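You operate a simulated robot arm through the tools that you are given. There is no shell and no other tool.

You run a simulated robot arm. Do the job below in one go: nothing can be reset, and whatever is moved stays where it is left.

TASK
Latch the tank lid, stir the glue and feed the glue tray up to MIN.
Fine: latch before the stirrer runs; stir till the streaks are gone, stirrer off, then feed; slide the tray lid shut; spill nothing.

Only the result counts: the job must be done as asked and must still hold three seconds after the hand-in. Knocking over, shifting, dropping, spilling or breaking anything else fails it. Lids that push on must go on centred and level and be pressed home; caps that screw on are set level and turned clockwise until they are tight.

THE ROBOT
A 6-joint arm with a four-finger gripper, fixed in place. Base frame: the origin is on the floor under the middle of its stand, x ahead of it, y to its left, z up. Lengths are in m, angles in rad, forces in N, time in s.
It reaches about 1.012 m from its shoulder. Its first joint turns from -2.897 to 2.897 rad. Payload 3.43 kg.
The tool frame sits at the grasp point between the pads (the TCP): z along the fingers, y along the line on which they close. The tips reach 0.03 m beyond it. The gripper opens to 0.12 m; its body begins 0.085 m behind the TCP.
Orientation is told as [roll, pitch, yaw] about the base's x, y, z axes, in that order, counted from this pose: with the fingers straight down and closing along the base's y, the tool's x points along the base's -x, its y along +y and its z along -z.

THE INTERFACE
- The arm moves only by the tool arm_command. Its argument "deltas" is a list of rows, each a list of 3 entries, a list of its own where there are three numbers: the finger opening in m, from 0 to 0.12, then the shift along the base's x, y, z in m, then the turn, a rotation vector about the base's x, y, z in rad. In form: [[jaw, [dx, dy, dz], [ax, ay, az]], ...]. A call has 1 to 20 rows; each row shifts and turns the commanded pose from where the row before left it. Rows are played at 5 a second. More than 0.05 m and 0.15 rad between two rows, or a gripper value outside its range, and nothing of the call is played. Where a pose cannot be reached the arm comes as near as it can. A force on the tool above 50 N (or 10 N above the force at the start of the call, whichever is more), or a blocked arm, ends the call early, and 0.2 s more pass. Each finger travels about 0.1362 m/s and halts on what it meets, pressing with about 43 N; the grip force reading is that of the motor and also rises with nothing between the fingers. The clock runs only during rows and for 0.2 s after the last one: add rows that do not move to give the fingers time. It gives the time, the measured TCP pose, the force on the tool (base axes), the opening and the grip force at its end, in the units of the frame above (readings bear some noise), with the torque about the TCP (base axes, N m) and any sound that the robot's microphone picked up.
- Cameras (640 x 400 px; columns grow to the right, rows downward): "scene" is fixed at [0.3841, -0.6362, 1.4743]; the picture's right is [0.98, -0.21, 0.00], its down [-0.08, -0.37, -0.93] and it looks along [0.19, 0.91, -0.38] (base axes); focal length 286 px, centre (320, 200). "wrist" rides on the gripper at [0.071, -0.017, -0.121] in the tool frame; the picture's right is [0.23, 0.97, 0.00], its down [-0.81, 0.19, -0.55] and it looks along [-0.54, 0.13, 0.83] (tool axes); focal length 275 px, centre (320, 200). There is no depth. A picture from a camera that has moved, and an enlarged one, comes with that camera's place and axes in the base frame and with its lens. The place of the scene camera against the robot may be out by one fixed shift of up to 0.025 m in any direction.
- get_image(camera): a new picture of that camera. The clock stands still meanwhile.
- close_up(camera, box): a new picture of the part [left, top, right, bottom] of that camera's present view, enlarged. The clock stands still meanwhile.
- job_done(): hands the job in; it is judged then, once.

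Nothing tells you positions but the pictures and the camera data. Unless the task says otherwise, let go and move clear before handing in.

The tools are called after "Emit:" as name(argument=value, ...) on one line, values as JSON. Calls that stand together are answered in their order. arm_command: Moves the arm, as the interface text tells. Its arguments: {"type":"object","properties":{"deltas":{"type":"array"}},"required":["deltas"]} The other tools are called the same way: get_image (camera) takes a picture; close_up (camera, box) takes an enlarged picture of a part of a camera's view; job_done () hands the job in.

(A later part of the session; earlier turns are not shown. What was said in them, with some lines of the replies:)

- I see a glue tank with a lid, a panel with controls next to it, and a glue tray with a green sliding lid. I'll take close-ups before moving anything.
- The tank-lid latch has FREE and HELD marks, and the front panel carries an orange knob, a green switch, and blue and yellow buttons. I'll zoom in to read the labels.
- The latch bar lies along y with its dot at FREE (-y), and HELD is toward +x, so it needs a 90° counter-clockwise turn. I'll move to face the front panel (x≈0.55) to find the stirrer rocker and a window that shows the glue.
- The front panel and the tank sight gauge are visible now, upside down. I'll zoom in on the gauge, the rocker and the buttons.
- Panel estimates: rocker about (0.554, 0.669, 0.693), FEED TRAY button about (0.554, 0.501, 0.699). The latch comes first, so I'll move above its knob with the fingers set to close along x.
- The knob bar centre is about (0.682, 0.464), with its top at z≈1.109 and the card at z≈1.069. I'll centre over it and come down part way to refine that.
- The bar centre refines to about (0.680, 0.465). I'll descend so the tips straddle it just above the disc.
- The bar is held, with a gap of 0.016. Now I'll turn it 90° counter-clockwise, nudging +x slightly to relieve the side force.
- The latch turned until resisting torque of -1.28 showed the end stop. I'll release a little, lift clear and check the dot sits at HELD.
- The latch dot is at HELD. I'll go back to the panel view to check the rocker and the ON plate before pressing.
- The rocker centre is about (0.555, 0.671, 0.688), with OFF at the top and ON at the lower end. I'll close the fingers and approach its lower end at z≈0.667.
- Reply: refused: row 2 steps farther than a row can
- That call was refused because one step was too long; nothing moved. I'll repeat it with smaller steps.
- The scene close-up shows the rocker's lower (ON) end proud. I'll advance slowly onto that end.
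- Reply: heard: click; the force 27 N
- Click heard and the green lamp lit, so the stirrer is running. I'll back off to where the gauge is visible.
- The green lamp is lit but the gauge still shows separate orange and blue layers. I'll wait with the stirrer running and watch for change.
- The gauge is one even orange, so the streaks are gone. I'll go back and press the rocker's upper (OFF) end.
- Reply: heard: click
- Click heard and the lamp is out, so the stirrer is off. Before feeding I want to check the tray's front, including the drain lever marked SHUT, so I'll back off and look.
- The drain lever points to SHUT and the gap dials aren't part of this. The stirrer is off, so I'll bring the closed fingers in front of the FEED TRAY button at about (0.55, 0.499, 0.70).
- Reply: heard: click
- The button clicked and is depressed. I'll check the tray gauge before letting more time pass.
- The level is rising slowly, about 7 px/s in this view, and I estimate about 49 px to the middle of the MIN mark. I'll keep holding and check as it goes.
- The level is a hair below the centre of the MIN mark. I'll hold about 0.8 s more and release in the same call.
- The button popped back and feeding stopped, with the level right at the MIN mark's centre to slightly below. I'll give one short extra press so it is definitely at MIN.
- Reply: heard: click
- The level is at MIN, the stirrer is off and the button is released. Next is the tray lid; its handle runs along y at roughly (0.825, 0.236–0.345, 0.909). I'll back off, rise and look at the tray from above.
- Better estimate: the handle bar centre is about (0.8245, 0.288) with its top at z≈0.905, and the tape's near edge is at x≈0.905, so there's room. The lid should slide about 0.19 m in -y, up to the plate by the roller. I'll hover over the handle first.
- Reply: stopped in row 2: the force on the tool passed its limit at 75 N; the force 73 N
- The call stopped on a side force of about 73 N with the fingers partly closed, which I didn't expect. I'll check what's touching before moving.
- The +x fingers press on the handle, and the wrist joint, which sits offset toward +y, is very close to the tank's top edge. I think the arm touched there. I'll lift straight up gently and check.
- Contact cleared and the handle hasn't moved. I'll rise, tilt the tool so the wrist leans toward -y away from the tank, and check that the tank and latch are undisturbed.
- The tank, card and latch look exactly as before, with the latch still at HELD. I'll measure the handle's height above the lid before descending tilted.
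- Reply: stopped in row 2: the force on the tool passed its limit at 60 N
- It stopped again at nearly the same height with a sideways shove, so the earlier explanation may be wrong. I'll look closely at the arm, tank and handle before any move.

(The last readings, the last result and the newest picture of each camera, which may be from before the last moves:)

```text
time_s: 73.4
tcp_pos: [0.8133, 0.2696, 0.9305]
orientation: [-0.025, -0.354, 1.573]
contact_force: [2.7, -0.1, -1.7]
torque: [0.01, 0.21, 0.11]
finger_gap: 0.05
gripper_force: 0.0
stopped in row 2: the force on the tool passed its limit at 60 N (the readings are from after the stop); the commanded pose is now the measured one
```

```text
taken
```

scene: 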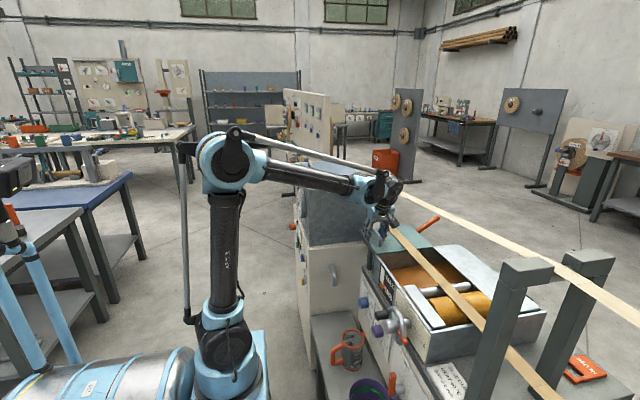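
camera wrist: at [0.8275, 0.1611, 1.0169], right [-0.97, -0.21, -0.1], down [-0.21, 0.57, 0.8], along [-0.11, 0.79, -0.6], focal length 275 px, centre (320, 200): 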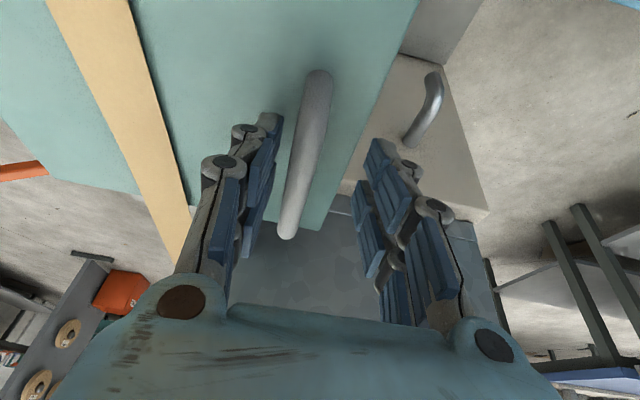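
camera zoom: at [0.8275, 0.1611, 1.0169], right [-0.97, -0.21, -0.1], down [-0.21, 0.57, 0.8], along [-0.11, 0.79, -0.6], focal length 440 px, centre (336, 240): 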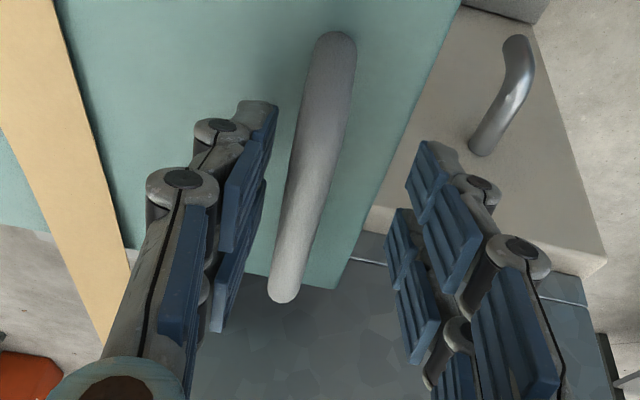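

The oblique view puts the handle top at z≈0.918 and the lid surface at about 0.881, so my height estimate was low and the fingertips simply touched the lid. I'll rise a bit, recentre, reduce the tilt and grip higher.

Emit:
arm_command(deltas=[[0.05, [0, 0, 0.012], [0, 0, 0]], [0.05, [0.011, 0, 0.003], [0, 0, 0]], [0.05, [0, 0, 0], [-0.08, 0, 0]], [0.05, [0, 0, 0], [-0.07, 0, 0]], [0.05, [0, 0, 0], [0, 0, 0]]])

Emit:
get_image(camera="wrist")

Emit:
close_up(camera="scene", box=[355, 200, 475, 300])

```text
time_s: 74.6
tcp_pos: [0.8253, 0.2699, 0.9462]
orientation: [-0.023, -0.204, 1.571]
contact_force: [0.5, -0.5, -0.1]
torque: [-0.02, 0.01, 0.0]
finger_gap: 0.0498
gripper_force: 0.1
```

```text
taken
camera wrist: at [0.8387, 0.1746, 1.048], right [-0.97, -0.22, -0.07], down [-0.21, 0.68, 0.7], along [-0.11, 0.7, -0.71], focal length 275 px, centre (320, 200)
```

wrist: 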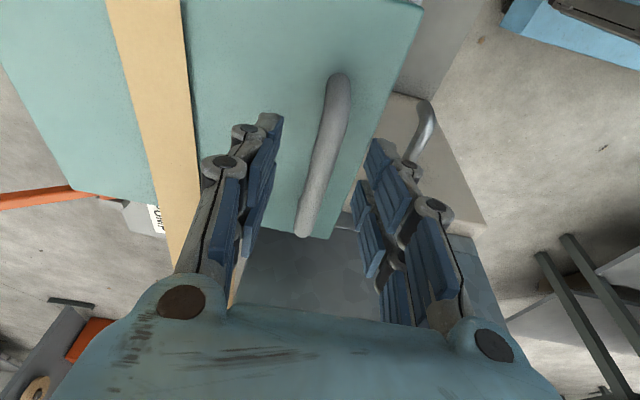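

```text
4.00 times, centred on (415, 250) of scene
camera zoom: at [0.3841, -0.6362, 1.4743], right [0.98, -0.21, 0.0], down [-0.08, -0.37, -0.93], along [0.19, 0.91, -0.38], focal length 1142 px, centre (-60, 0)
```

zoom: 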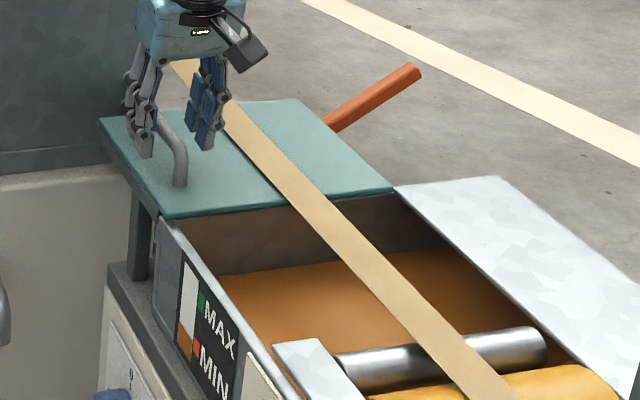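

Emit:
arm_command(deltas=[[0.05, [0.0005, 0, -0.012], [0, 0, 0]], [0.05, [0, 0, -0.008], [0, 0, 0]], [0.05, [0, 0, 0], [0, 0, 0]]])

Emit:
close_up(camera="scene", box=[365, 205, 405, 245])

```text
time_s: 75.4
tcp_pos: [0.8261, 0.271, 0.9266]
orientation: [-0.024, -0.204, 1.572]
contact_force: [-0.7, -1.8, 0.1]
torque: [-0.02, 0.01, -0.03]
finger_gap: 0.05
gripper_force: 0.1
```

```text
10.00 times, centred on (385, 225) of scene
camera zoom: at [0.3841, -0.6362, 1.4743], right [0.98, -0.21, 0.0], down [-0.08, -0.37, -0.93], along [0.19, 0.91, -0.38], focal length 2856 px, centre (-330, -50)
```

zoom: 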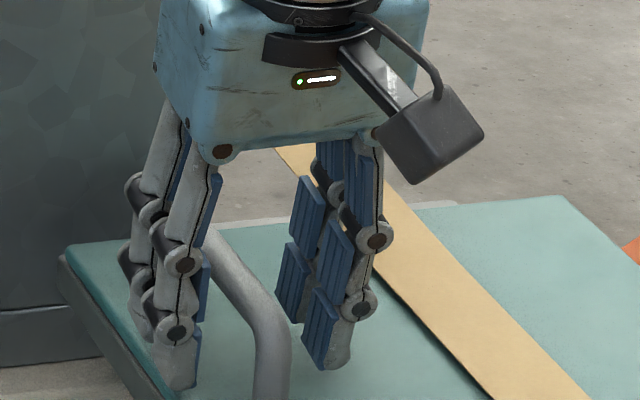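

No contact, and the fingers straddle the bar. Closing now.

Emit:
arm_command(deltas=[[0.03, [0, 0, 0], [0, 0, 0]], [0.005, [0, 0, 0], [0, 0, 0]], [0.005, [0, 0, 0], [0, 0, 0]]])

Emit:
close_up(camera="scene", box=[365, 205, 405, 245])

Emit:
get_image(camera="wrist")

```text
time_s: 76.2
tcp_pos: [0.8258, 0.2698, 0.9274]
orientation: [-0.023, -0.205, 1.573]
contact_force: [-1.5, -0.3, -1.8]
torque: [0.01, 0.01, 0.26]
finger_gap: 0.0127
gripper_force: 44.7
```

```text
10.00 times, centred on (385, 225) of scene
camera zoom: at [0.3841, -0.6362, 1.4743], right [0.98, -0.21, 0.0], down [-0.08, -0.37, -0.93], along [0.19, 0.91, -0.38], focal length 2856 px, centre (-330, -50)
```

zoom: 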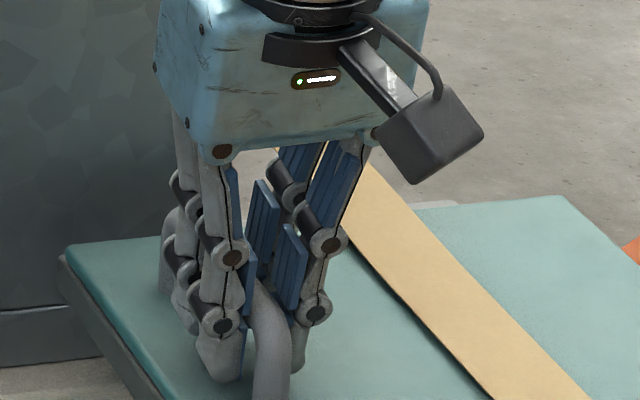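

```text
taken
camera wrist: at [0.8387, 0.1753, 1.0282], right [-0.97, -0.22, -0.07], down [-0.21, 0.68, 0.7], along [-0.11, 0.7, -0.71], focal length 275 px, centre (320, 200)
```

wrist: 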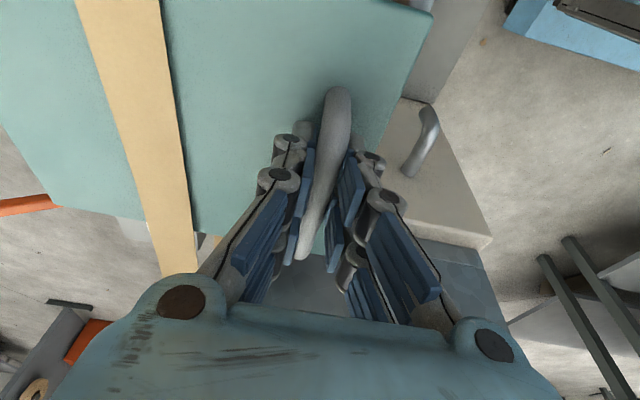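

The handle is gripped with a gap of 0.0127. I'll slide the lid in -y with small steps, watching the force.

Emit:
arm_command(deltas=[[0.005, [0, -0.006, 0], [0, 0, 0]], [0.005, [0, -0.01, 0], [0, 0, 0]], [0.005, [0, -0.012, 0], [0, 0, 0]], [0.005, [0, 0, 0], [0, 0, 0]]])

Emit:
close_up(camera="scene", box=[355, 200, 475, 300])

```text
time_s: 77.2
tcp_pos: [0.8252, 0.2418, 0.9268]
orientation: [-0.022, -0.204, 1.571]
contact_force: [-16.3, -0.5, -6.2]
torque: [0.48, 0.06, 0.29]
finger_gap: 0.0129
gripper_force: 45.5
```

```text
4.00 times, centred on (415, 250) of scene
camera zoom: at [0.3841, -0.6362, 1.4743], right [0.98, -0.21, 0.0], down [-0.08, -0.37, -0.93], along [0.19, 0.91, -0.38], focal length 1142 px, centre (-60, 0)
```

zoom: 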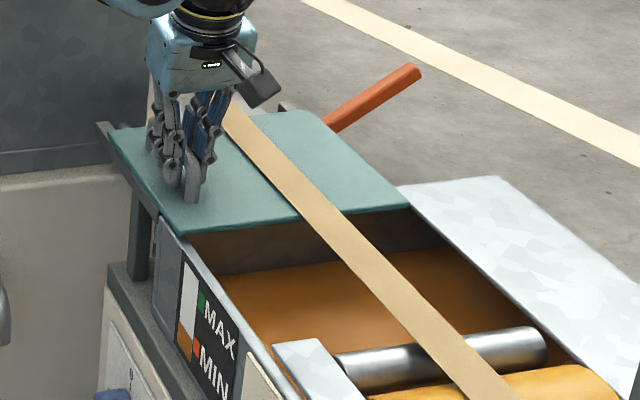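

Emit:
arm_command(deltas=[[0.005, [-0.001, -0.01, 0], [0, 0, 0]], [0.005, [-0.0005, -0.015, 0], [0, 0, 0]], [0.005, [0, 0, 0], [0, 0, 0]]])

```text
time_s: 78.0
tcp_pos: [0.8243, 0.2175, 0.9259]
orientation: [-0.024, -0.205, 1.574]
contact_force: [6.5, 1.1, 7.1]
torque: [-0.33, -0.07, 0.28]
finger_gap: 0.0124
gripper_force: 44.9
```

Emit:
arm_command(deltas=[[0.005, [0.0, -0.015, 0], [0, 0, 0]], [0.005, [0, -0.015, 0], [0, 0, 0]], [0.005, [0, -0.01, 0], [0, 0, 0]], [0.005, [0, 0, 0], [0, 0, 0]]])

Emit:
close_up(camera="scene", box=[355, 200, 475, 300])

Emit:
get_image(camera="wrist")

```text
time_s: 79.0
tcp_pos: [0.8258, 0.1758, 0.9254]
orientation: [-0.024, -0.207, 1.572]
contact_force: [37.7, -1.3, 22.1]
torque: [-0.11, -0.19, 0.2]
finger_gap: 0.0127
gripper_force: 44.6
```

```text
4.00 times, centred on (415, 250) of scene
camera zoom: at [0.3841, -0.6362, 1.4743], right [0.98, -0.21, 0.0], down [-0.08, -0.37, -0.93], along [0.19, 0.91, -0.38], focal length 1142 px, centre (-60, 0)
```

zoom: 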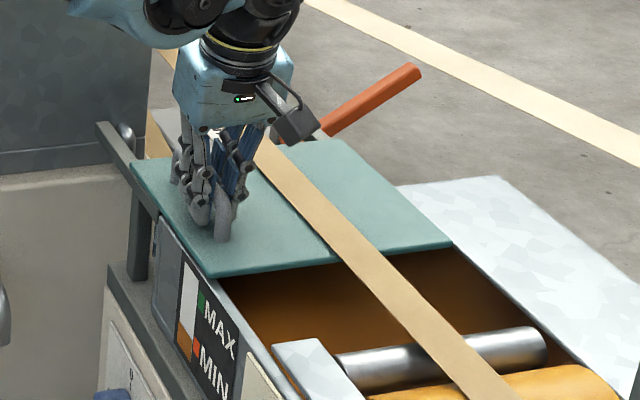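

```text
taken
camera wrist: at [0.8384, 0.0813, 1.0282], right [-0.97, -0.22, -0.07], down [-0.21, 0.68, 0.7], along [-0.11, 0.7, -0.71], focal length 275 px, centre (320, 200)
```

wrist: 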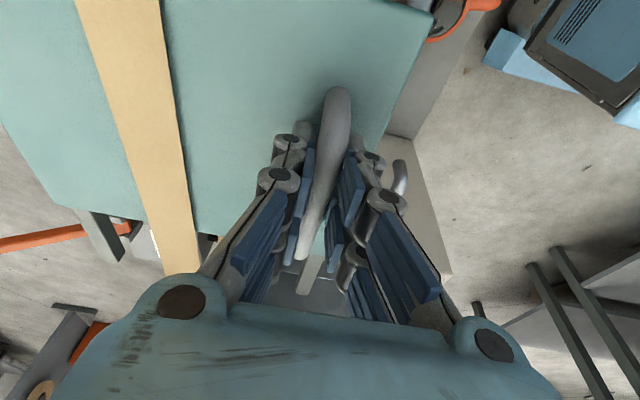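

Emit:
arm_command(deltas=[[0.005, [0.002, 0, 0.001], [0, 0, 0]], [0.005, [0, 0, 0], [0, 0, 0]]])

```text
time_s: 79.6
tcp_pos: [0.8256, 0.1768, 0.9269]
orientation: [-0.023, -0.204, 1.573]
contact_force: [11.2, -0.7, -2.7]
torque: [0.9, -0.11, 0.13]
finger_gap: 0.0128
gripper_force: 44.4
```

Emit:
arm_command(deltas=[[0.005, [0.0015, -0.013, 0], [0, 0, 0]], [0.005, [0.0005, -0.013, 0], [0, 0, 0]], [0.005, [0.0005, -0.01, 0], [0, 0, 0]], [0.005, [0, 0, 0], [0, 0, 0]]])

Emit:
close_up(camera="scene", box=[355, 200, 475, 300])

```text
time_s: 80.3
tcp_pos: [0.8215, 0.1453, 0.9334]
orientation: [-0.038, -0.203, 1.576]
contact_force: [90.1, -0.2, -13.4]
torque: [-0.75, -0.97, -0.32]
finger_gap: 0.0184
gripper_force: 45.4
stopped in row 3: the force on the tool passed its limit at 54 N (the readings are from after the stop); the commanded pose is now the measured one
```

```text
4.00 times, centred on (415, 250) of scene
camera zoom: at [0.3841, -0.6362, 1.4743], right [0.98, -0.21, 0.0], down [-0.08, -0.37, -0.93], along [0.19, 0.91, -0.38], focal length 1142 px, centre (-60, 0)
```

zoom: 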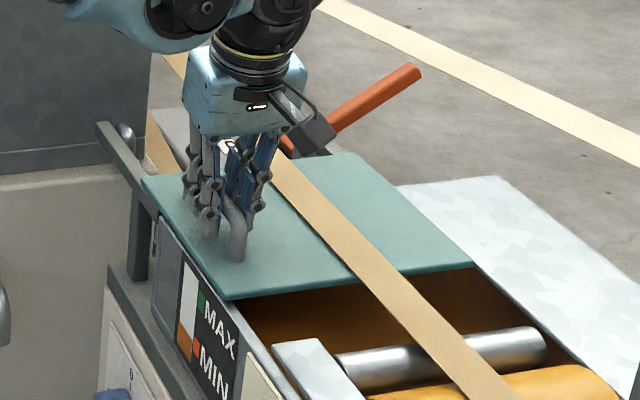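

A stop again while sliding. I'll look at the grip and lid before doing anything else.

Emit:
get_image(camera="wrist")

Emit:
close_up(camera="scene", box=[365, 205, 425, 265])

Emit:
get_image(camera="scene")

Emit:
close_up(camera="scene", box=[180, 100, 420, 260])

```text
taken
camera wrist: at [0.8336, 0.0508, 1.0366], right [-0.97, -0.22, -0.08], down [-0.22, 0.68, 0.7], along [-0.1, 0.7, -0.71], focal length 275 px, centre (320, 200)
```

wrist: 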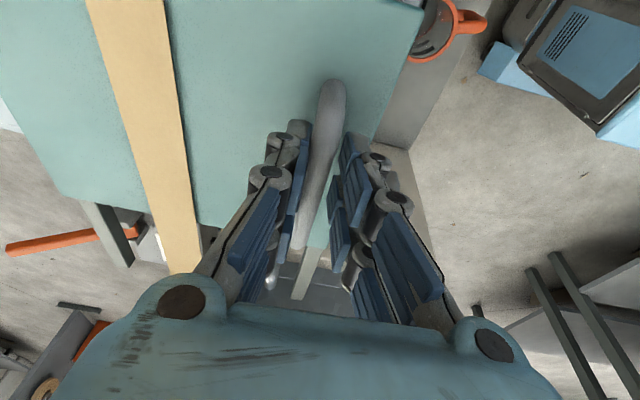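

```text
6.67 times, centred on (395, 235) of scene
camera zoom: at [0.3841, -0.6362, 1.4743], right [0.98, -0.21, 0.0], down [-0.08, -0.37, -0.93], along [0.19, 0.91, -0.38], focal length 1904 px, centre (-180, -33)
```

zoom: 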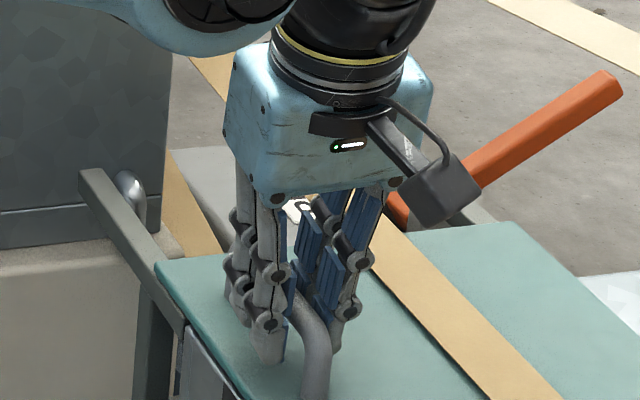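

```text
taken
```

scene: 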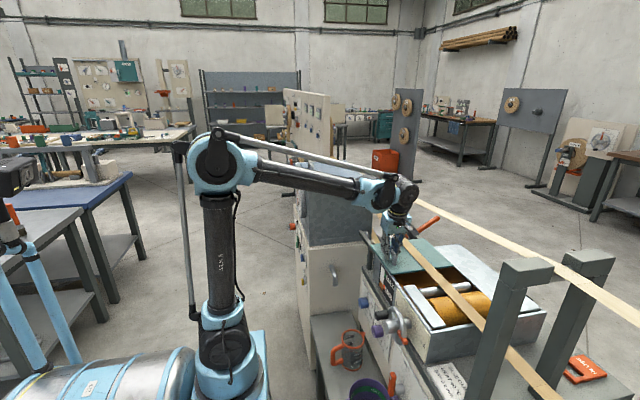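

```text
2.50 times, centred on (300, 180) of scene
camera zoom: at [0.3841, -0.6362, 1.4743], right [0.98, -0.21, 0.0], down [-0.08, -0.37, -0.93], along [0.19, 0.91, -0.38], focal length 714 px, centre (370, 250)
```

zoom: 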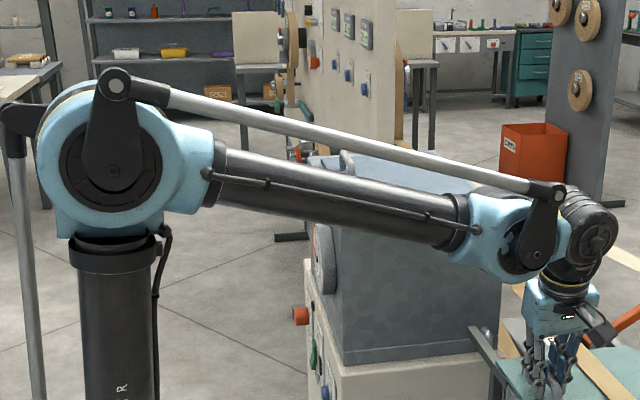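

Emit:
arm_command(deltas=[[0.005, [0, 0, 0], [0, 0, 0]]])

Emit:
close_up(camera="scene", box=[375, 215, 405, 245])

Emit:
close_up(camera="wrist", box=[220, 60, 420, 300])

```text
time_s: 80.7
tcp_pos: [0.8161, 0.1461, 0.9342]
orientation: [-0.032, -0.205, 1.575]
contact_force: [43.6, -1.9, -5.5]
torque: [-0.67, -0.48, -0.37]
finger_gap: 0.0311
gripper_force: 23.3
```

```text
13.33 times, centred on (390, 230) of scene
camera zoom: at [0.3841, -0.6362, 1.4743], right [0.98, -0.21, 0.0], down [-0.08, -0.37, -0.93], along [0.19, 0.91, -0.38], focal length 3807 px, centre (-613, -200)
```

zoom: 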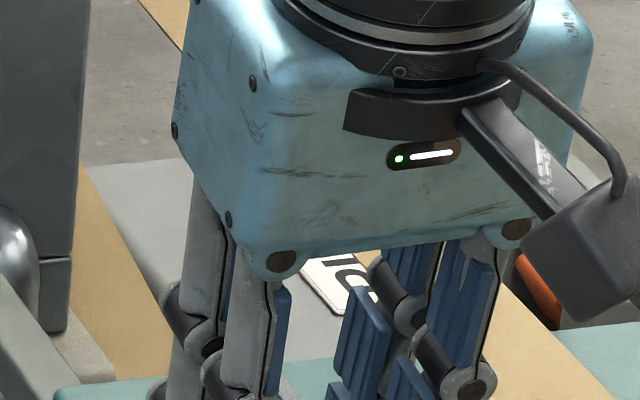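

```text
1.67 times, centred on (320, 180) of wrist
camera zoom: at [0.8286, 0.0514, 1.0372], right [-0.97, -0.22, -0.08], down [-0.21, 0.68, 0.7], along [-0.1, 0.7, -0.71], focal length 459 px, centre (320, 233)
```

zoom: 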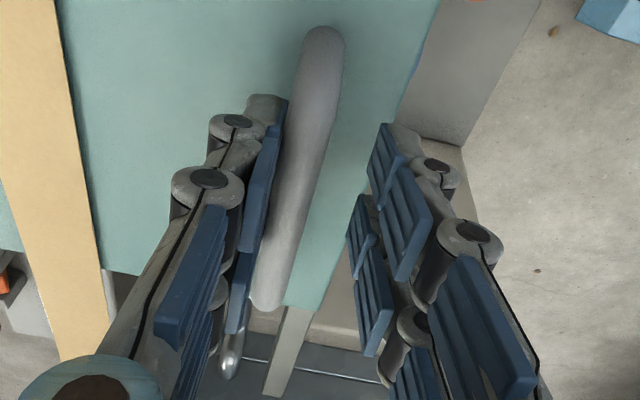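

The fingers are symmetric and the tool sits about 9 mm to -x of the bar after that stop, so my +x correction overshot on a very stiff grip. I'll open, recentre, fix the small roll and lower back to grip height.

Emit:
arm_command(deltas=[[0.03, [0.002, 0, 0], [0, 0, 0]], [0.05, [0.003, 0, 0], [0, 0, 0]], [0.05, [0, 0, 0], [0, 0, 0]]])

Emit:
get_image(camera="wrist")

Emit:
close_up(camera="scene", box=[355, 200, 475, 300])

```text
time_s: 81.5
tcp_pos: [0.819, 0.1469, 0.9363]
orientation: [-0.03, -0.204, 1.576]
contact_force: [-0.6, 0.3, -0.4]
torque: [0.01, 0.0, 0.01]
finger_gap: 0.05
gripper_force: 0.1
```

```text
taken
camera wrist: at [0.8322, 0.0509, 1.0385], right [-0.97, -0.22, -0.08], down [-0.21, 0.68, 0.7], along [-0.11, 0.7, -0.71], focal length 275 px, centre (320, 200)
```

wrist: 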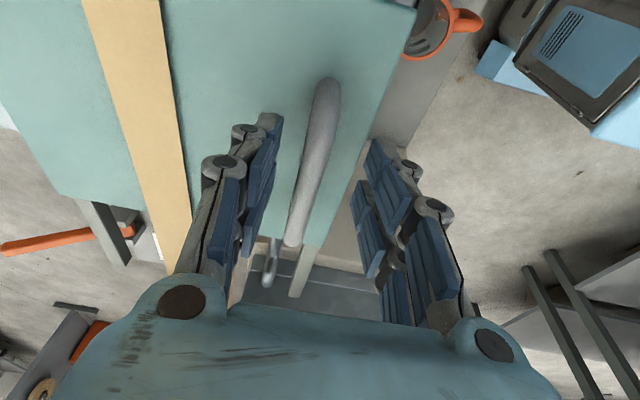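

```text
4.00 times, centred on (415, 250) of scene
camera zoom: at [0.3841, -0.6362, 1.4743], right [0.98, -0.21, 0.0], down [-0.08, -0.37, -0.93], along [0.19, 0.91, -0.38], focal length 1142 px, centre (-60, 0)
```

zoom: 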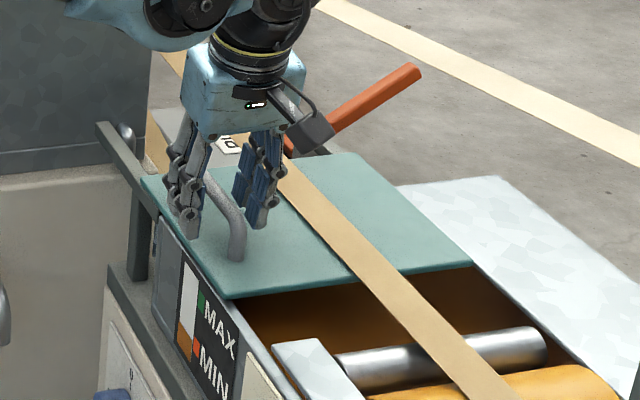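

The lid has moved smoothly so far and the bar is still at x≈0.825, so it runs parallel to y. I'll recentre on it, level the roll, lower to z≈0.9265 and re-grip.

Emit:
arm_command(deltas=[[0.05, [0.0062, 0, 0], [0, 0.03, 0]], [0.05, [0, 0, -0.006], [0, 0, 0]], [0.05, [0, 0, -0.0035], [0, 0, 0]], [0.05, [0, 0, 0], [0, 0, 0]]])

Emit:
get_image(camera="wrist")

```text
time_s: 82.5
tcp_pos: [0.8256, 0.147, 0.9256]
orientation: [-0.003, -0.205, 1.57]
contact_force: [-0.3, 1.3, -0.4]
torque: [0.01, 0.0, 0.01]
finger_gap: 0.05
gripper_force: 0.0
```

```text
taken
camera wrist: at [0.8411, 0.0516, 1.0279], right [-0.97, -0.22, -0.05], down [-0.19, 0.68, 0.71], along [-0.13, 0.7, -0.71], focal length 275 px, centre (320, 200)
```

wrist: 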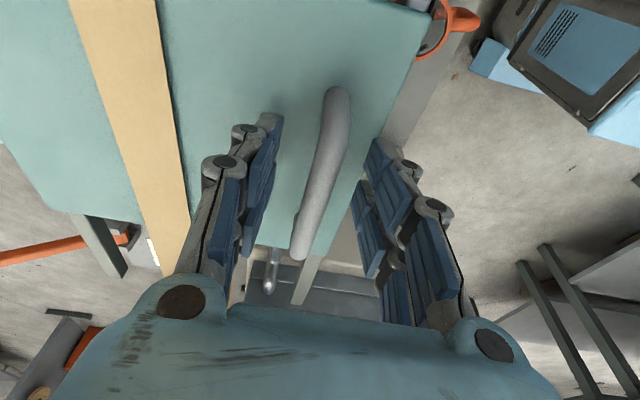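

Emit:
arm_command(deltas=[[0.03, [0, 0, 0], [0, 0, 0]], [0.005, [0, 0, 0], [0, 0, 0]], [0.005, [0, 0, 0], [0, 0, 0]]])

```text
time_s: 83.3
tcp_pos: [0.8252, 0.145, 0.9257]
orientation: [-0.002, -0.203, 1.57]
contact_force: [1.5, 0.3, 0.1]
torque: [0.01, -0.03, 0.08]
finger_gap: 0.0126
gripper_force: 44.8
```

The re-grip is clean with nearly zero force. Sliding on in straight -y.

Emit:
arm_command(deltas=[[0.005, [0, -0.008, 0], [0, 0, 0]], [0.005, [0, -0.008, 0], [0, 0, 0]], [0.005, [0, 0, 0], [0, 0, 0]]])

Emit:
close_up(camera="scene", box=[355, 200, 475, 300])

```text
time_s: 84.1
tcp_pos: [0.8251, 0.1292, 0.9258]
orientation: [0.001, -0.205, 1.57]
contact_force: [-8.9, 0.9, -3.6]
torque: [0.26, 0.02, 0.11]
finger_gap: 0.0128
gripper_force: 45.5
```

```text
4.00 times, centred on (415, 250) of scene
camera zoom: at [0.3841, -0.6362, 1.4743], right [0.98, -0.21, 0.0], down [-0.08, -0.37, -0.93], along [0.19, 0.91, -0.38], focal length 1142 px, centre (-60, 0)
```

zoom: 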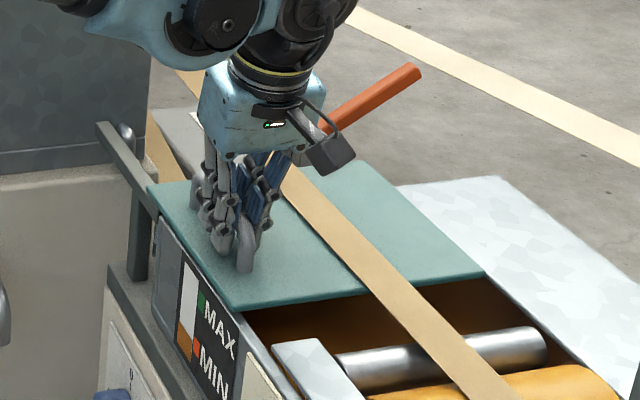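

Emit:
arm_command(deltas=[[0.005, [-0.0003, -0.008, 0], [0, 0, 0]], [0.005, [0, -0.008, 0], [0, 0, 0]], [0.005, [0, 0, 0], [0, 0, 0]]])

```text
time_s: 84.9
tcp_pos: [0.8254, 0.1134, 0.926]
orientation: [-0.003, -0.205, 1.572]
contact_force: [-9.5, 0.1, 0.7]
torque: [0.07, 0.07, 0.14]
finger_gap: 0.0126
gripper_force: 44.7
```

Emit:
arm_command(deltas=[[0.005, [-0.0004, -0.008, 0], [0, 0, 0]], [0.005, [0, -0.006, 0], [0, 0, 0]], [0.005, [0, 0, 0], [0, 0, 0]]])

Emit:
close_up(camera="scene", box=[355, 200, 475, 300])

Emit:
get_image(camera="wrist")

```text
time_s: 85.7
tcp_pos: [0.8252, 0.0991, 0.9272]
orientation: [-0.002, -0.205, 1.572]
contact_force: [-1.7, -1.1, -3.1]
torque: [0.16, -0.01, 0.19]
finger_gap: 0.013
gripper_force: 44.9
```

```text
4.00 times, centred on (415, 250) of scene
camera zoom: at [0.3841, -0.6362, 1.4743], right [0.98, -0.21, 0.0], down [-0.08, -0.37, -0.93], along [0.19, 0.91, -0.38], focal length 1142 px, centre (-60, 0)
```

zoom: 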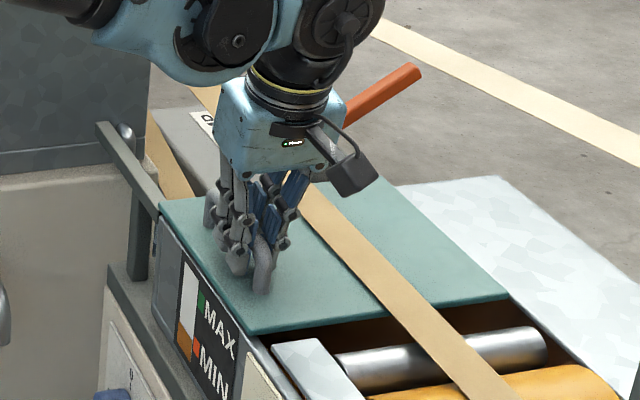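

```text
taken
camera wrist: at [0.8412, 0.0044, 1.0279], right [-0.97, -0.22, -0.05], down [-0.19, 0.68, 0.71], along [-0.13, 0.7, -0.71], focal length 275 px, centre (320, 200)
```

wrist: 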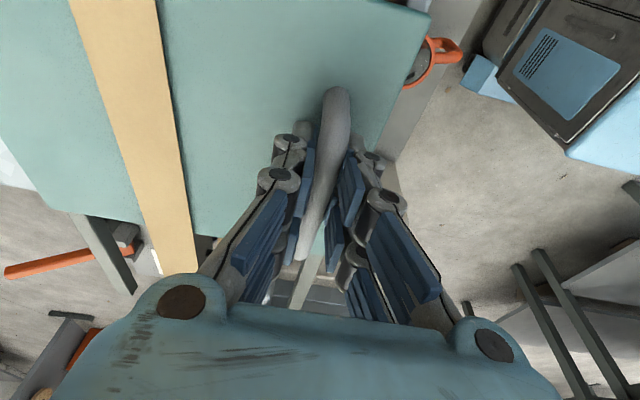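

Emit:
arm_command(deltas=[[0.005, [0, -0.006, 0], [0, 0, 0]], [0.005, [0, -0.006, 0], [0, 0, 0]], [0.005, [0, 0, 0], [0, 0, 0]]])

Emit:
close_up(camera="scene", box=[375, 230, 475, 310])

```text
time_s: 86.5
tcp_pos: [0.8248, 0.0899, 0.9263]
orientation: [-0.001, -0.207, 1.57]
contact_force: [-0.5, 33.9, -4.7]
torque: [0.19, -0.03, -0.02]
finger_gap: 0.0131
gripper_force: 45.3
```

```text
5.00 times, centred on (425, 270) of scene
camera zoom: at [0.3841, -0.6362, 1.4743], right [0.98, -0.21, 0.0], down [-0.08, -0.37, -0.93], along [0.19, 0.91, -0.38], focal length 1428 px, centre (-205, -150)
```

zoom: 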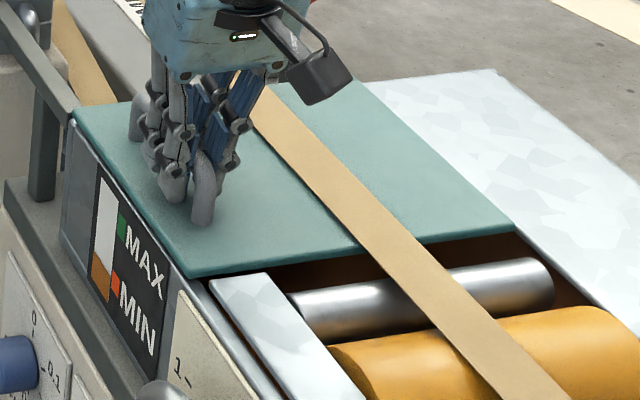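

The force along y jumped to +34 N and the lid edge is up against the plate, so it's at its end stop. I'll relax the strain, open, lift clear and inspect.

Emit:
arm_command(deltas=[[0.005, [0, 0.0015, 0], [0, 0, 0]], [0.03, [0, 0, 0], [0, 0, 0]], [0.05, [0, 0, 0], [0, 0, 0]], [0.05, [0, 0, 0.01], [0, 0, 0]], [0.05, [0, 0, 0.03], [0, 0, 0]], [0.05, [0, 0, 0.04], [0, 0, 0]], [0.05, [0, 0, 0.04], [0, 0, 0]], [0.06, [0, 0, 0.045], [-0.1, 0, 0]], [0.08, [0, 0, 0.045], [-0.1, 0, 0]], [0.08, [-0.01, 0, 0.04], [0, 0, 0]], [0.08, [-0.03, 0, 0.03], [0, 0, 0]], [0.08, [0, 0, 0], [0, 0, 0]]])

Emit:
get_image(camera="wrist")

Emit:
get_image(camera="scene")

Emit:
close_up(camera="scene", box=[365, 220, 475, 320])

```text
time_s: 89.1
tcp_pos: [0.7864, 0.0866, 1.2064]
orientation: [-0.002, -0.004, 1.571]
contact_force: [0.1, 0.5, -0.5]
torque: [-0.03, 0.02, -0.04]
finger_gap: 0.0802
gripper_force: 0.0
```

```text
taken
camera wrist: at [0.8021, 0.014, 1.3252], right [-0.97, -0.23, 0.0], down [-0.19, 0.81, 0.56], along [-0.13, 0.54, -0.83], focal length 275 px, centre (320, 200)
```

wrist: 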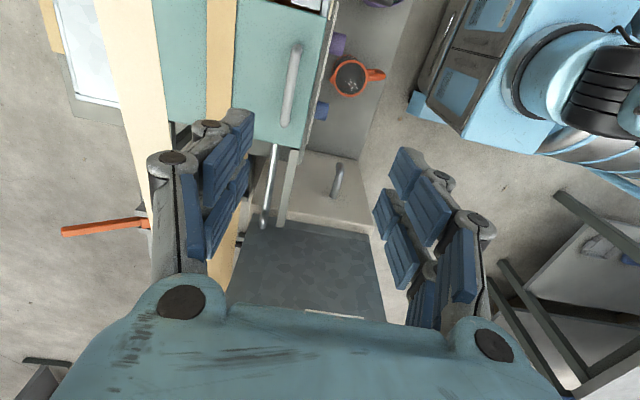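

```text
taken
```

scene: 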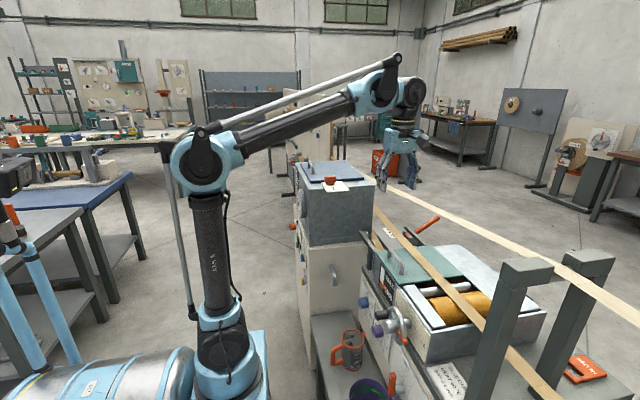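

```text
4.00 times, centred on (420, 270) of scene
camera zoom: at [0.3841, -0.6362, 1.4743], right [0.98, -0.21, 0.0], down [-0.08, -0.37, -0.93], along [0.19, 0.91, -0.38], focal length 1142 px, centre (-80, -80)
```

zoom: 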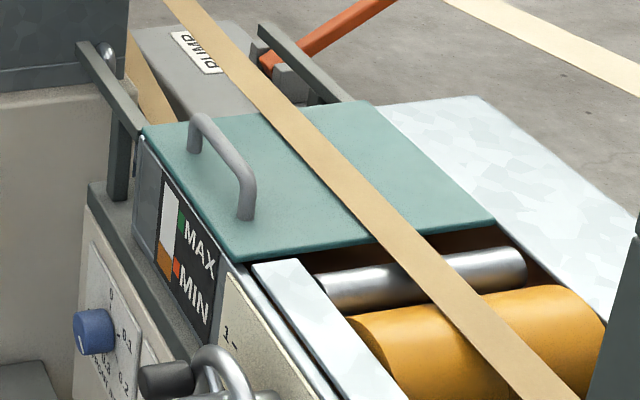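

Emit:
arm_command(deltas=[[0.1, [0.01, -0.045, 0.01], [0, 0, 0]], [0.12, [0.01, -0.045, 0.01], [0, 0, 0]], [0.12, [0, -0.045, 0.01], [0, 0, 0]], [0.12, [0, 0, 0], [0, 0, 0]]])

Emit:
close_up(camera="wrist", box=[100, 0, 380, 240])

Emit:
close_up(camera="scene", box=[375, 262, 403, 294])

Emit:
close_up(camera="scene", box=[280, 140, 400, 260])

```text
time_s: 90.1
tcp_pos: [0.8046, -0.0461, 1.2373]
orientation: [-0.002, -0.007, 1.571]
contact_force: [0.2, -0.9, 0.0]
torque: [-0.02, 0.01, 0.01]
finger_gap: 0.1201
gripper_force: 0.0
```

```text
1.67 times, centred on (240, 120) of wrist
camera zoom: at [0.8201, -0.1188, 1.3569], right [-0.97, -0.23, 0.0], down [-0.19, 0.81, 0.56], along [-0.13, 0.54, -0.83], focal length 459 px, centre (453, 333)
```

zoom: 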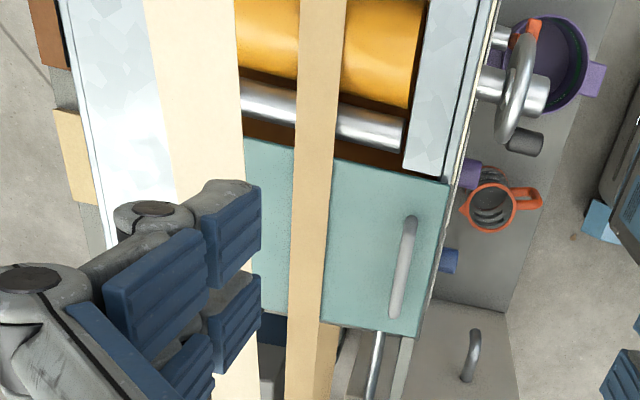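

```text
12.50 times, centred on (389, 278) of scene
camera zoom: at [0.3841, -0.6362, 1.4743], right [0.98, -0.21, 0.0], down [-0.08, -0.37, -0.93], along [0.19, 0.91, -0.38], focal length 3569 px, centre (-542, -775)
```

zoom: 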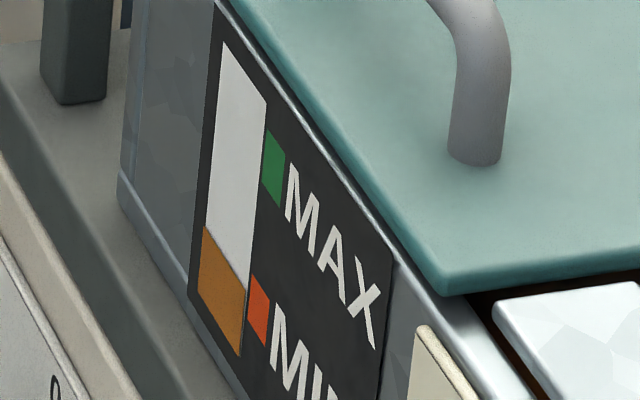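

```text
3.33 times, centred on (340, 200) of scene
camera zoom: at [0.3841, -0.6362, 1.4743], right [0.98, -0.21, 0.0], down [-0.08, -0.37, -0.93], along [0.19, 0.91, -0.38], focal length 952 px, centre (253, 200)
```

zoom: 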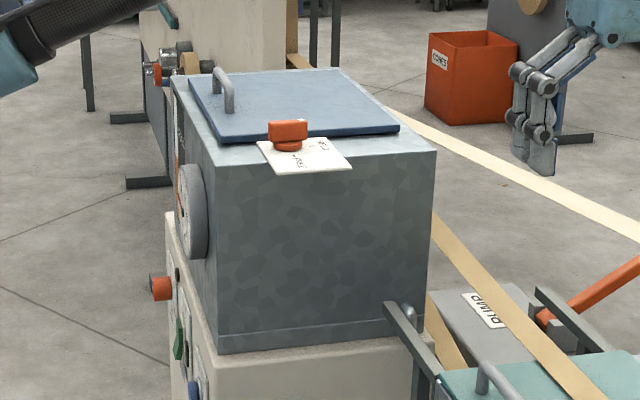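

Emit:
close_up(camera="wrist", box=[240, 70, 320, 130])

Emit:
close_up(camera="wrist", box=[200, 160, 320, 240])

Emit:
close_up(camera="scene", box=[370, 230, 450, 300])

```text
6.67 times, centred on (280, 100) of wrist
camera zoom: at [0.8201, -0.1188, 1.3569], right [-0.97, -0.23, 0.0], down [-0.19, 0.81, 0.56], along [-0.13, 0.54, -0.83], focal length 1835 px, centre (587, 867)
```

zoom: 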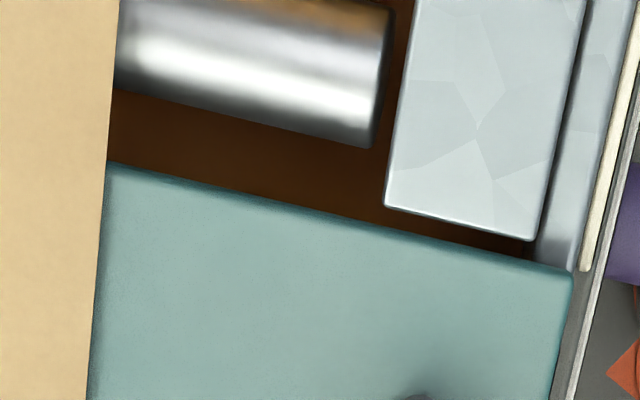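

```text
5.00 times, centred on (260, 200) of wrist
camera zoom: at [0.8201, -0.1188, 1.3569], right [-0.97, -0.23, 0.0], down [-0.19, 0.81, 0.56], along [-0.13, 0.54, -0.83], focal length 1376 px, centre (620, 200)
```

zoom: 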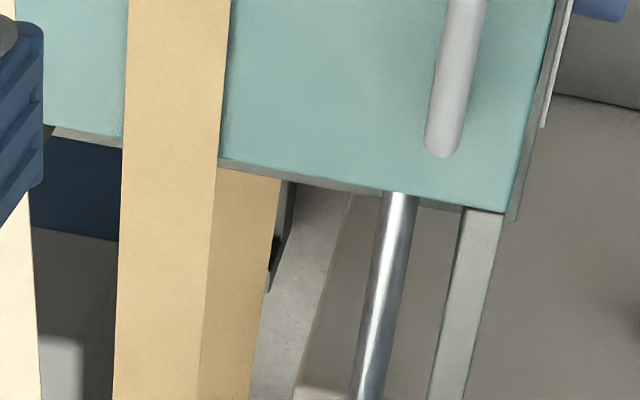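

```text
5.71 times, centred on (410, 265) of scene
camera zoom: at [0.3841, -0.6362, 1.4743], right [0.98, -0.21, 0.0], down [-0.08, -0.37, -0.93], along [0.19, 0.91, -0.38], focal length 1632 px, centre (-194, -171)
```

zoom: 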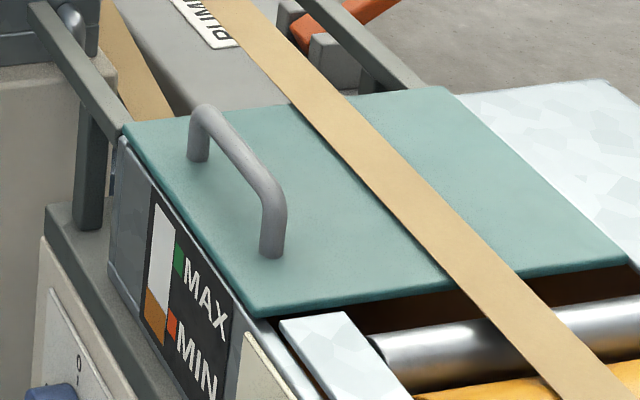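

The lid sits flush at the tray's back wall and against its stop, the tray level is at MIN, the latch is at HELD and the rocker is OFF. I'll move the arm clear and do a last check of the panel and gauges.

Emit:
arm_command(deltas=[[0.12, [-0.02, 0.01, 0.03], [0, 0, -0.14]], [0.12, [-0.03, 0.02, 0.03], [0, 0, -0.14]], [0.12, [-0.035, 0.025, 0.02], [0, 0, -0.14]], [0.12, [-0.035, 0.03, 0.01], [0, 0, -0.14]], [0.12, [-0.035, 0.03, 0], [0, 0, -0.14]], [0.12, [-0.035, 0.03, 0], [0, 0, -0.14]], [0.12, [-0.035, 0.03, 0], [0, 0, -0.14]], [0.12, [-0.035, 0.03, 0], [0, 0, -0.14]], [0.12, [-0.035, 0.03, 0], [0, 0, -0.14]], [0.12, [-0.035, 0.03, 0], [0, 0, -0.14]], [0.12, [-0.035, 0.03, 0], [0, 0, -0.14]], [0.12, [-0.035, 0.03, 0], [0, 0, 0]], [0.12, [0, 0, 0], [0, 0, 0]]])

Emit:
get_image(camera="wrist")

Emit:
get_image(camera="scene")

Emit:
close_up(camera="scene", box=[280, 225, 312, 257])

Emit:
close_up(camera="scene", box=[300, 140, 380, 210])

Emit:
close_up(camera="scene", box=[320, 220, 480, 400])

```text
time_s: 92.9
tcp_pos: [0.4059, 0.281, 1.3287]
orientation: [-0.004, -0.004, 0.029]
contact_force: [-0.5, 1.1, 0.0]
torque: [-0.02, 0.0, 0.02]
finger_gap: 0.12
gripper_force: 0.0
```

```text
taken
camera wrist: at [0.3331, 0.2618, 1.4472], right [-0.26, 0.97, 0.0], down [0.8, 0.22, 0.56], along [0.54, 0.14, -0.83], focal length 275 px, centre (320, 200)
```

wrist: 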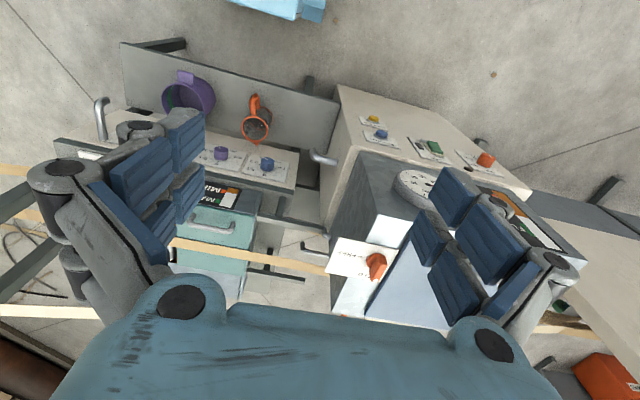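

```text
taken
```

scene: 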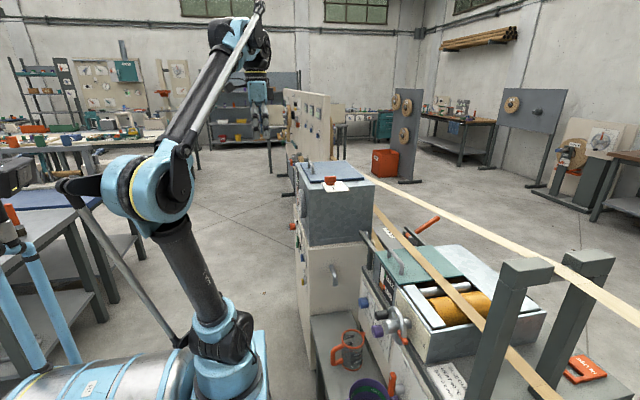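

```text
12.50 times, centred on (296, 241) of scene
camera zoom: at [0.3841, -0.6362, 1.4743], right [0.98, -0.21, 0.0], down [-0.08, -0.37, -0.93], along [0.19, 0.91, -0.38], focal length 3569 px, centre (620, -312)
```

zoom: 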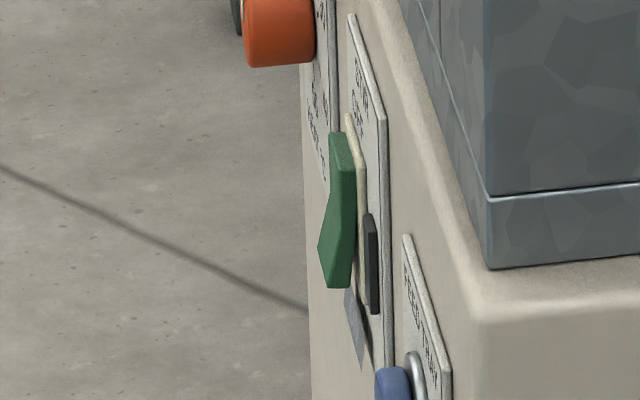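

```text
5.71 times, centred on (340, 175) of scene
camera zoom: at [0.3841, -0.6362, 1.4743], right [0.98, -0.21, 0.0], down [-0.08, -0.37, -0.93], along [0.19, 0.91, -0.38], focal length 1632 px, centre (206, 343)
```

zoom: 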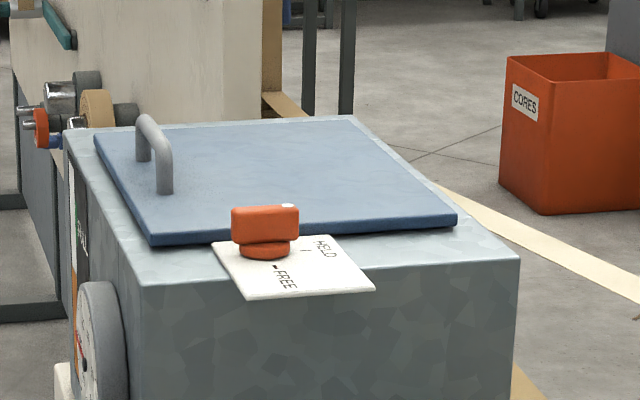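

```text
2.22 times, centred on (400, 310) of scene
camera zoom: at [0.3841, -0.6362, 1.4743], right [0.98, -0.21, 0.0], down [-0.08, -0.37, -0.93], along [0.19, 0.91, -0.38], focal length 635 px, centre (142, -44)
```

zoom: 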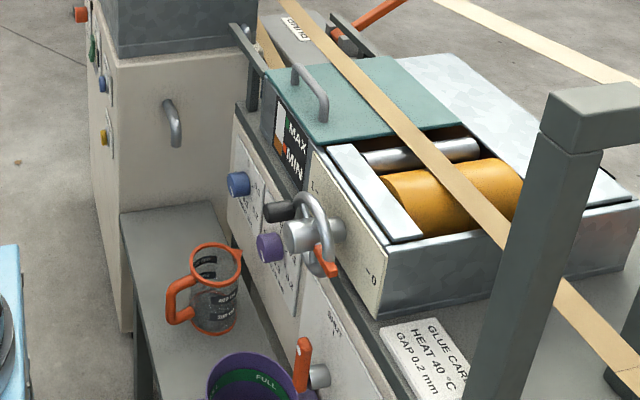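

Emit:
close_up(camera="wrist", box=[195, 175, 255, 215])

Emit:
close_up(camera="wrist", box=[470, 180, 590, 260])

```text
10.00 times, centred on (225, 195) of wrist
camera zoom: at [0.3331, 0.2618, 1.4472], right [-0.26, 0.97, 0.0], down [0.8, 0.22, 0.56], along [0.54, 0.14, -0.83], focal length 2753 px, centre (1270, 250)
```

zoom: 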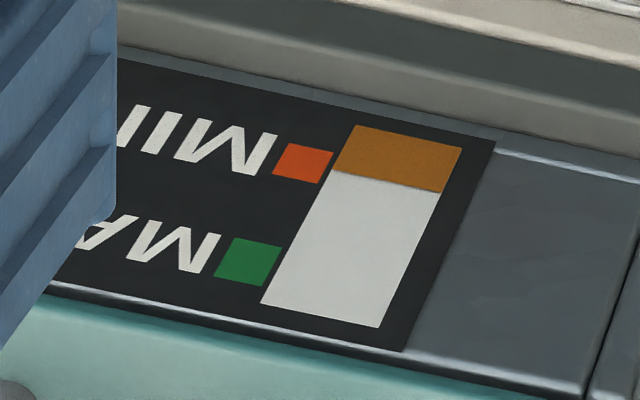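

```text
5.00 times, centred on (530, 220) of wrist
camera zoom: at [0.3331, 0.2618, 1.4472], right [-0.26, 0.97, 0.0], down [0.8, 0.22, 0.56], along [0.54, 0.14, -0.83], focal length 1376 px, centre (-730, 100)
```

zoom: 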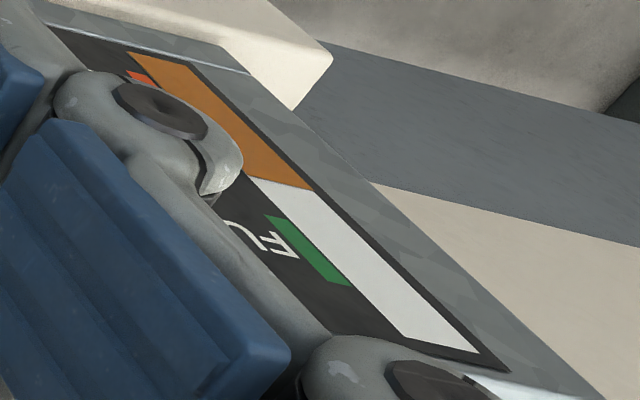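

Everything checks out: latch at HELD, stirrer off with evenly mixed glue, tray level on the MIN mark, tray lid slid shut to its stop, nothing spilled or displaced, and the arm is clear. Handing in.

Emit:
job_done()

```text
The job is handed in.
```

The job is handed in, and my last pictures showed every step done. I don't have the judge's result.

- **Latch:** The tank-lid latch is turned to HELD. I did this before the stirrer ran.
- **Stirring:** I ran the stirrer until the tank gauge was one even orange with no blue layer, then switched it off. The lamp went out.
- **Feeding:** The tray level sits at the centre of the MIN mark, or very slightly above it.
- **Tray lid:** The lid slid shut until it met its stop at about 34 N. It sits flush with the tray's back wall, with a gap of up to about 8 mm to the plate by the roller.

While getting hold of the tray lid, the arm hit its force limit three times. Twice on the way down to the handle, probably because the fingertips touched the lid, and once while sliding, when I had pulled slightly off line. I checked afterwards and saw nothing shifted, damaged or spilled.

I left the heat knob off, since the task didn't ask for heat. The glue card by the tray says 40 °C. The arm is clear of the machine.
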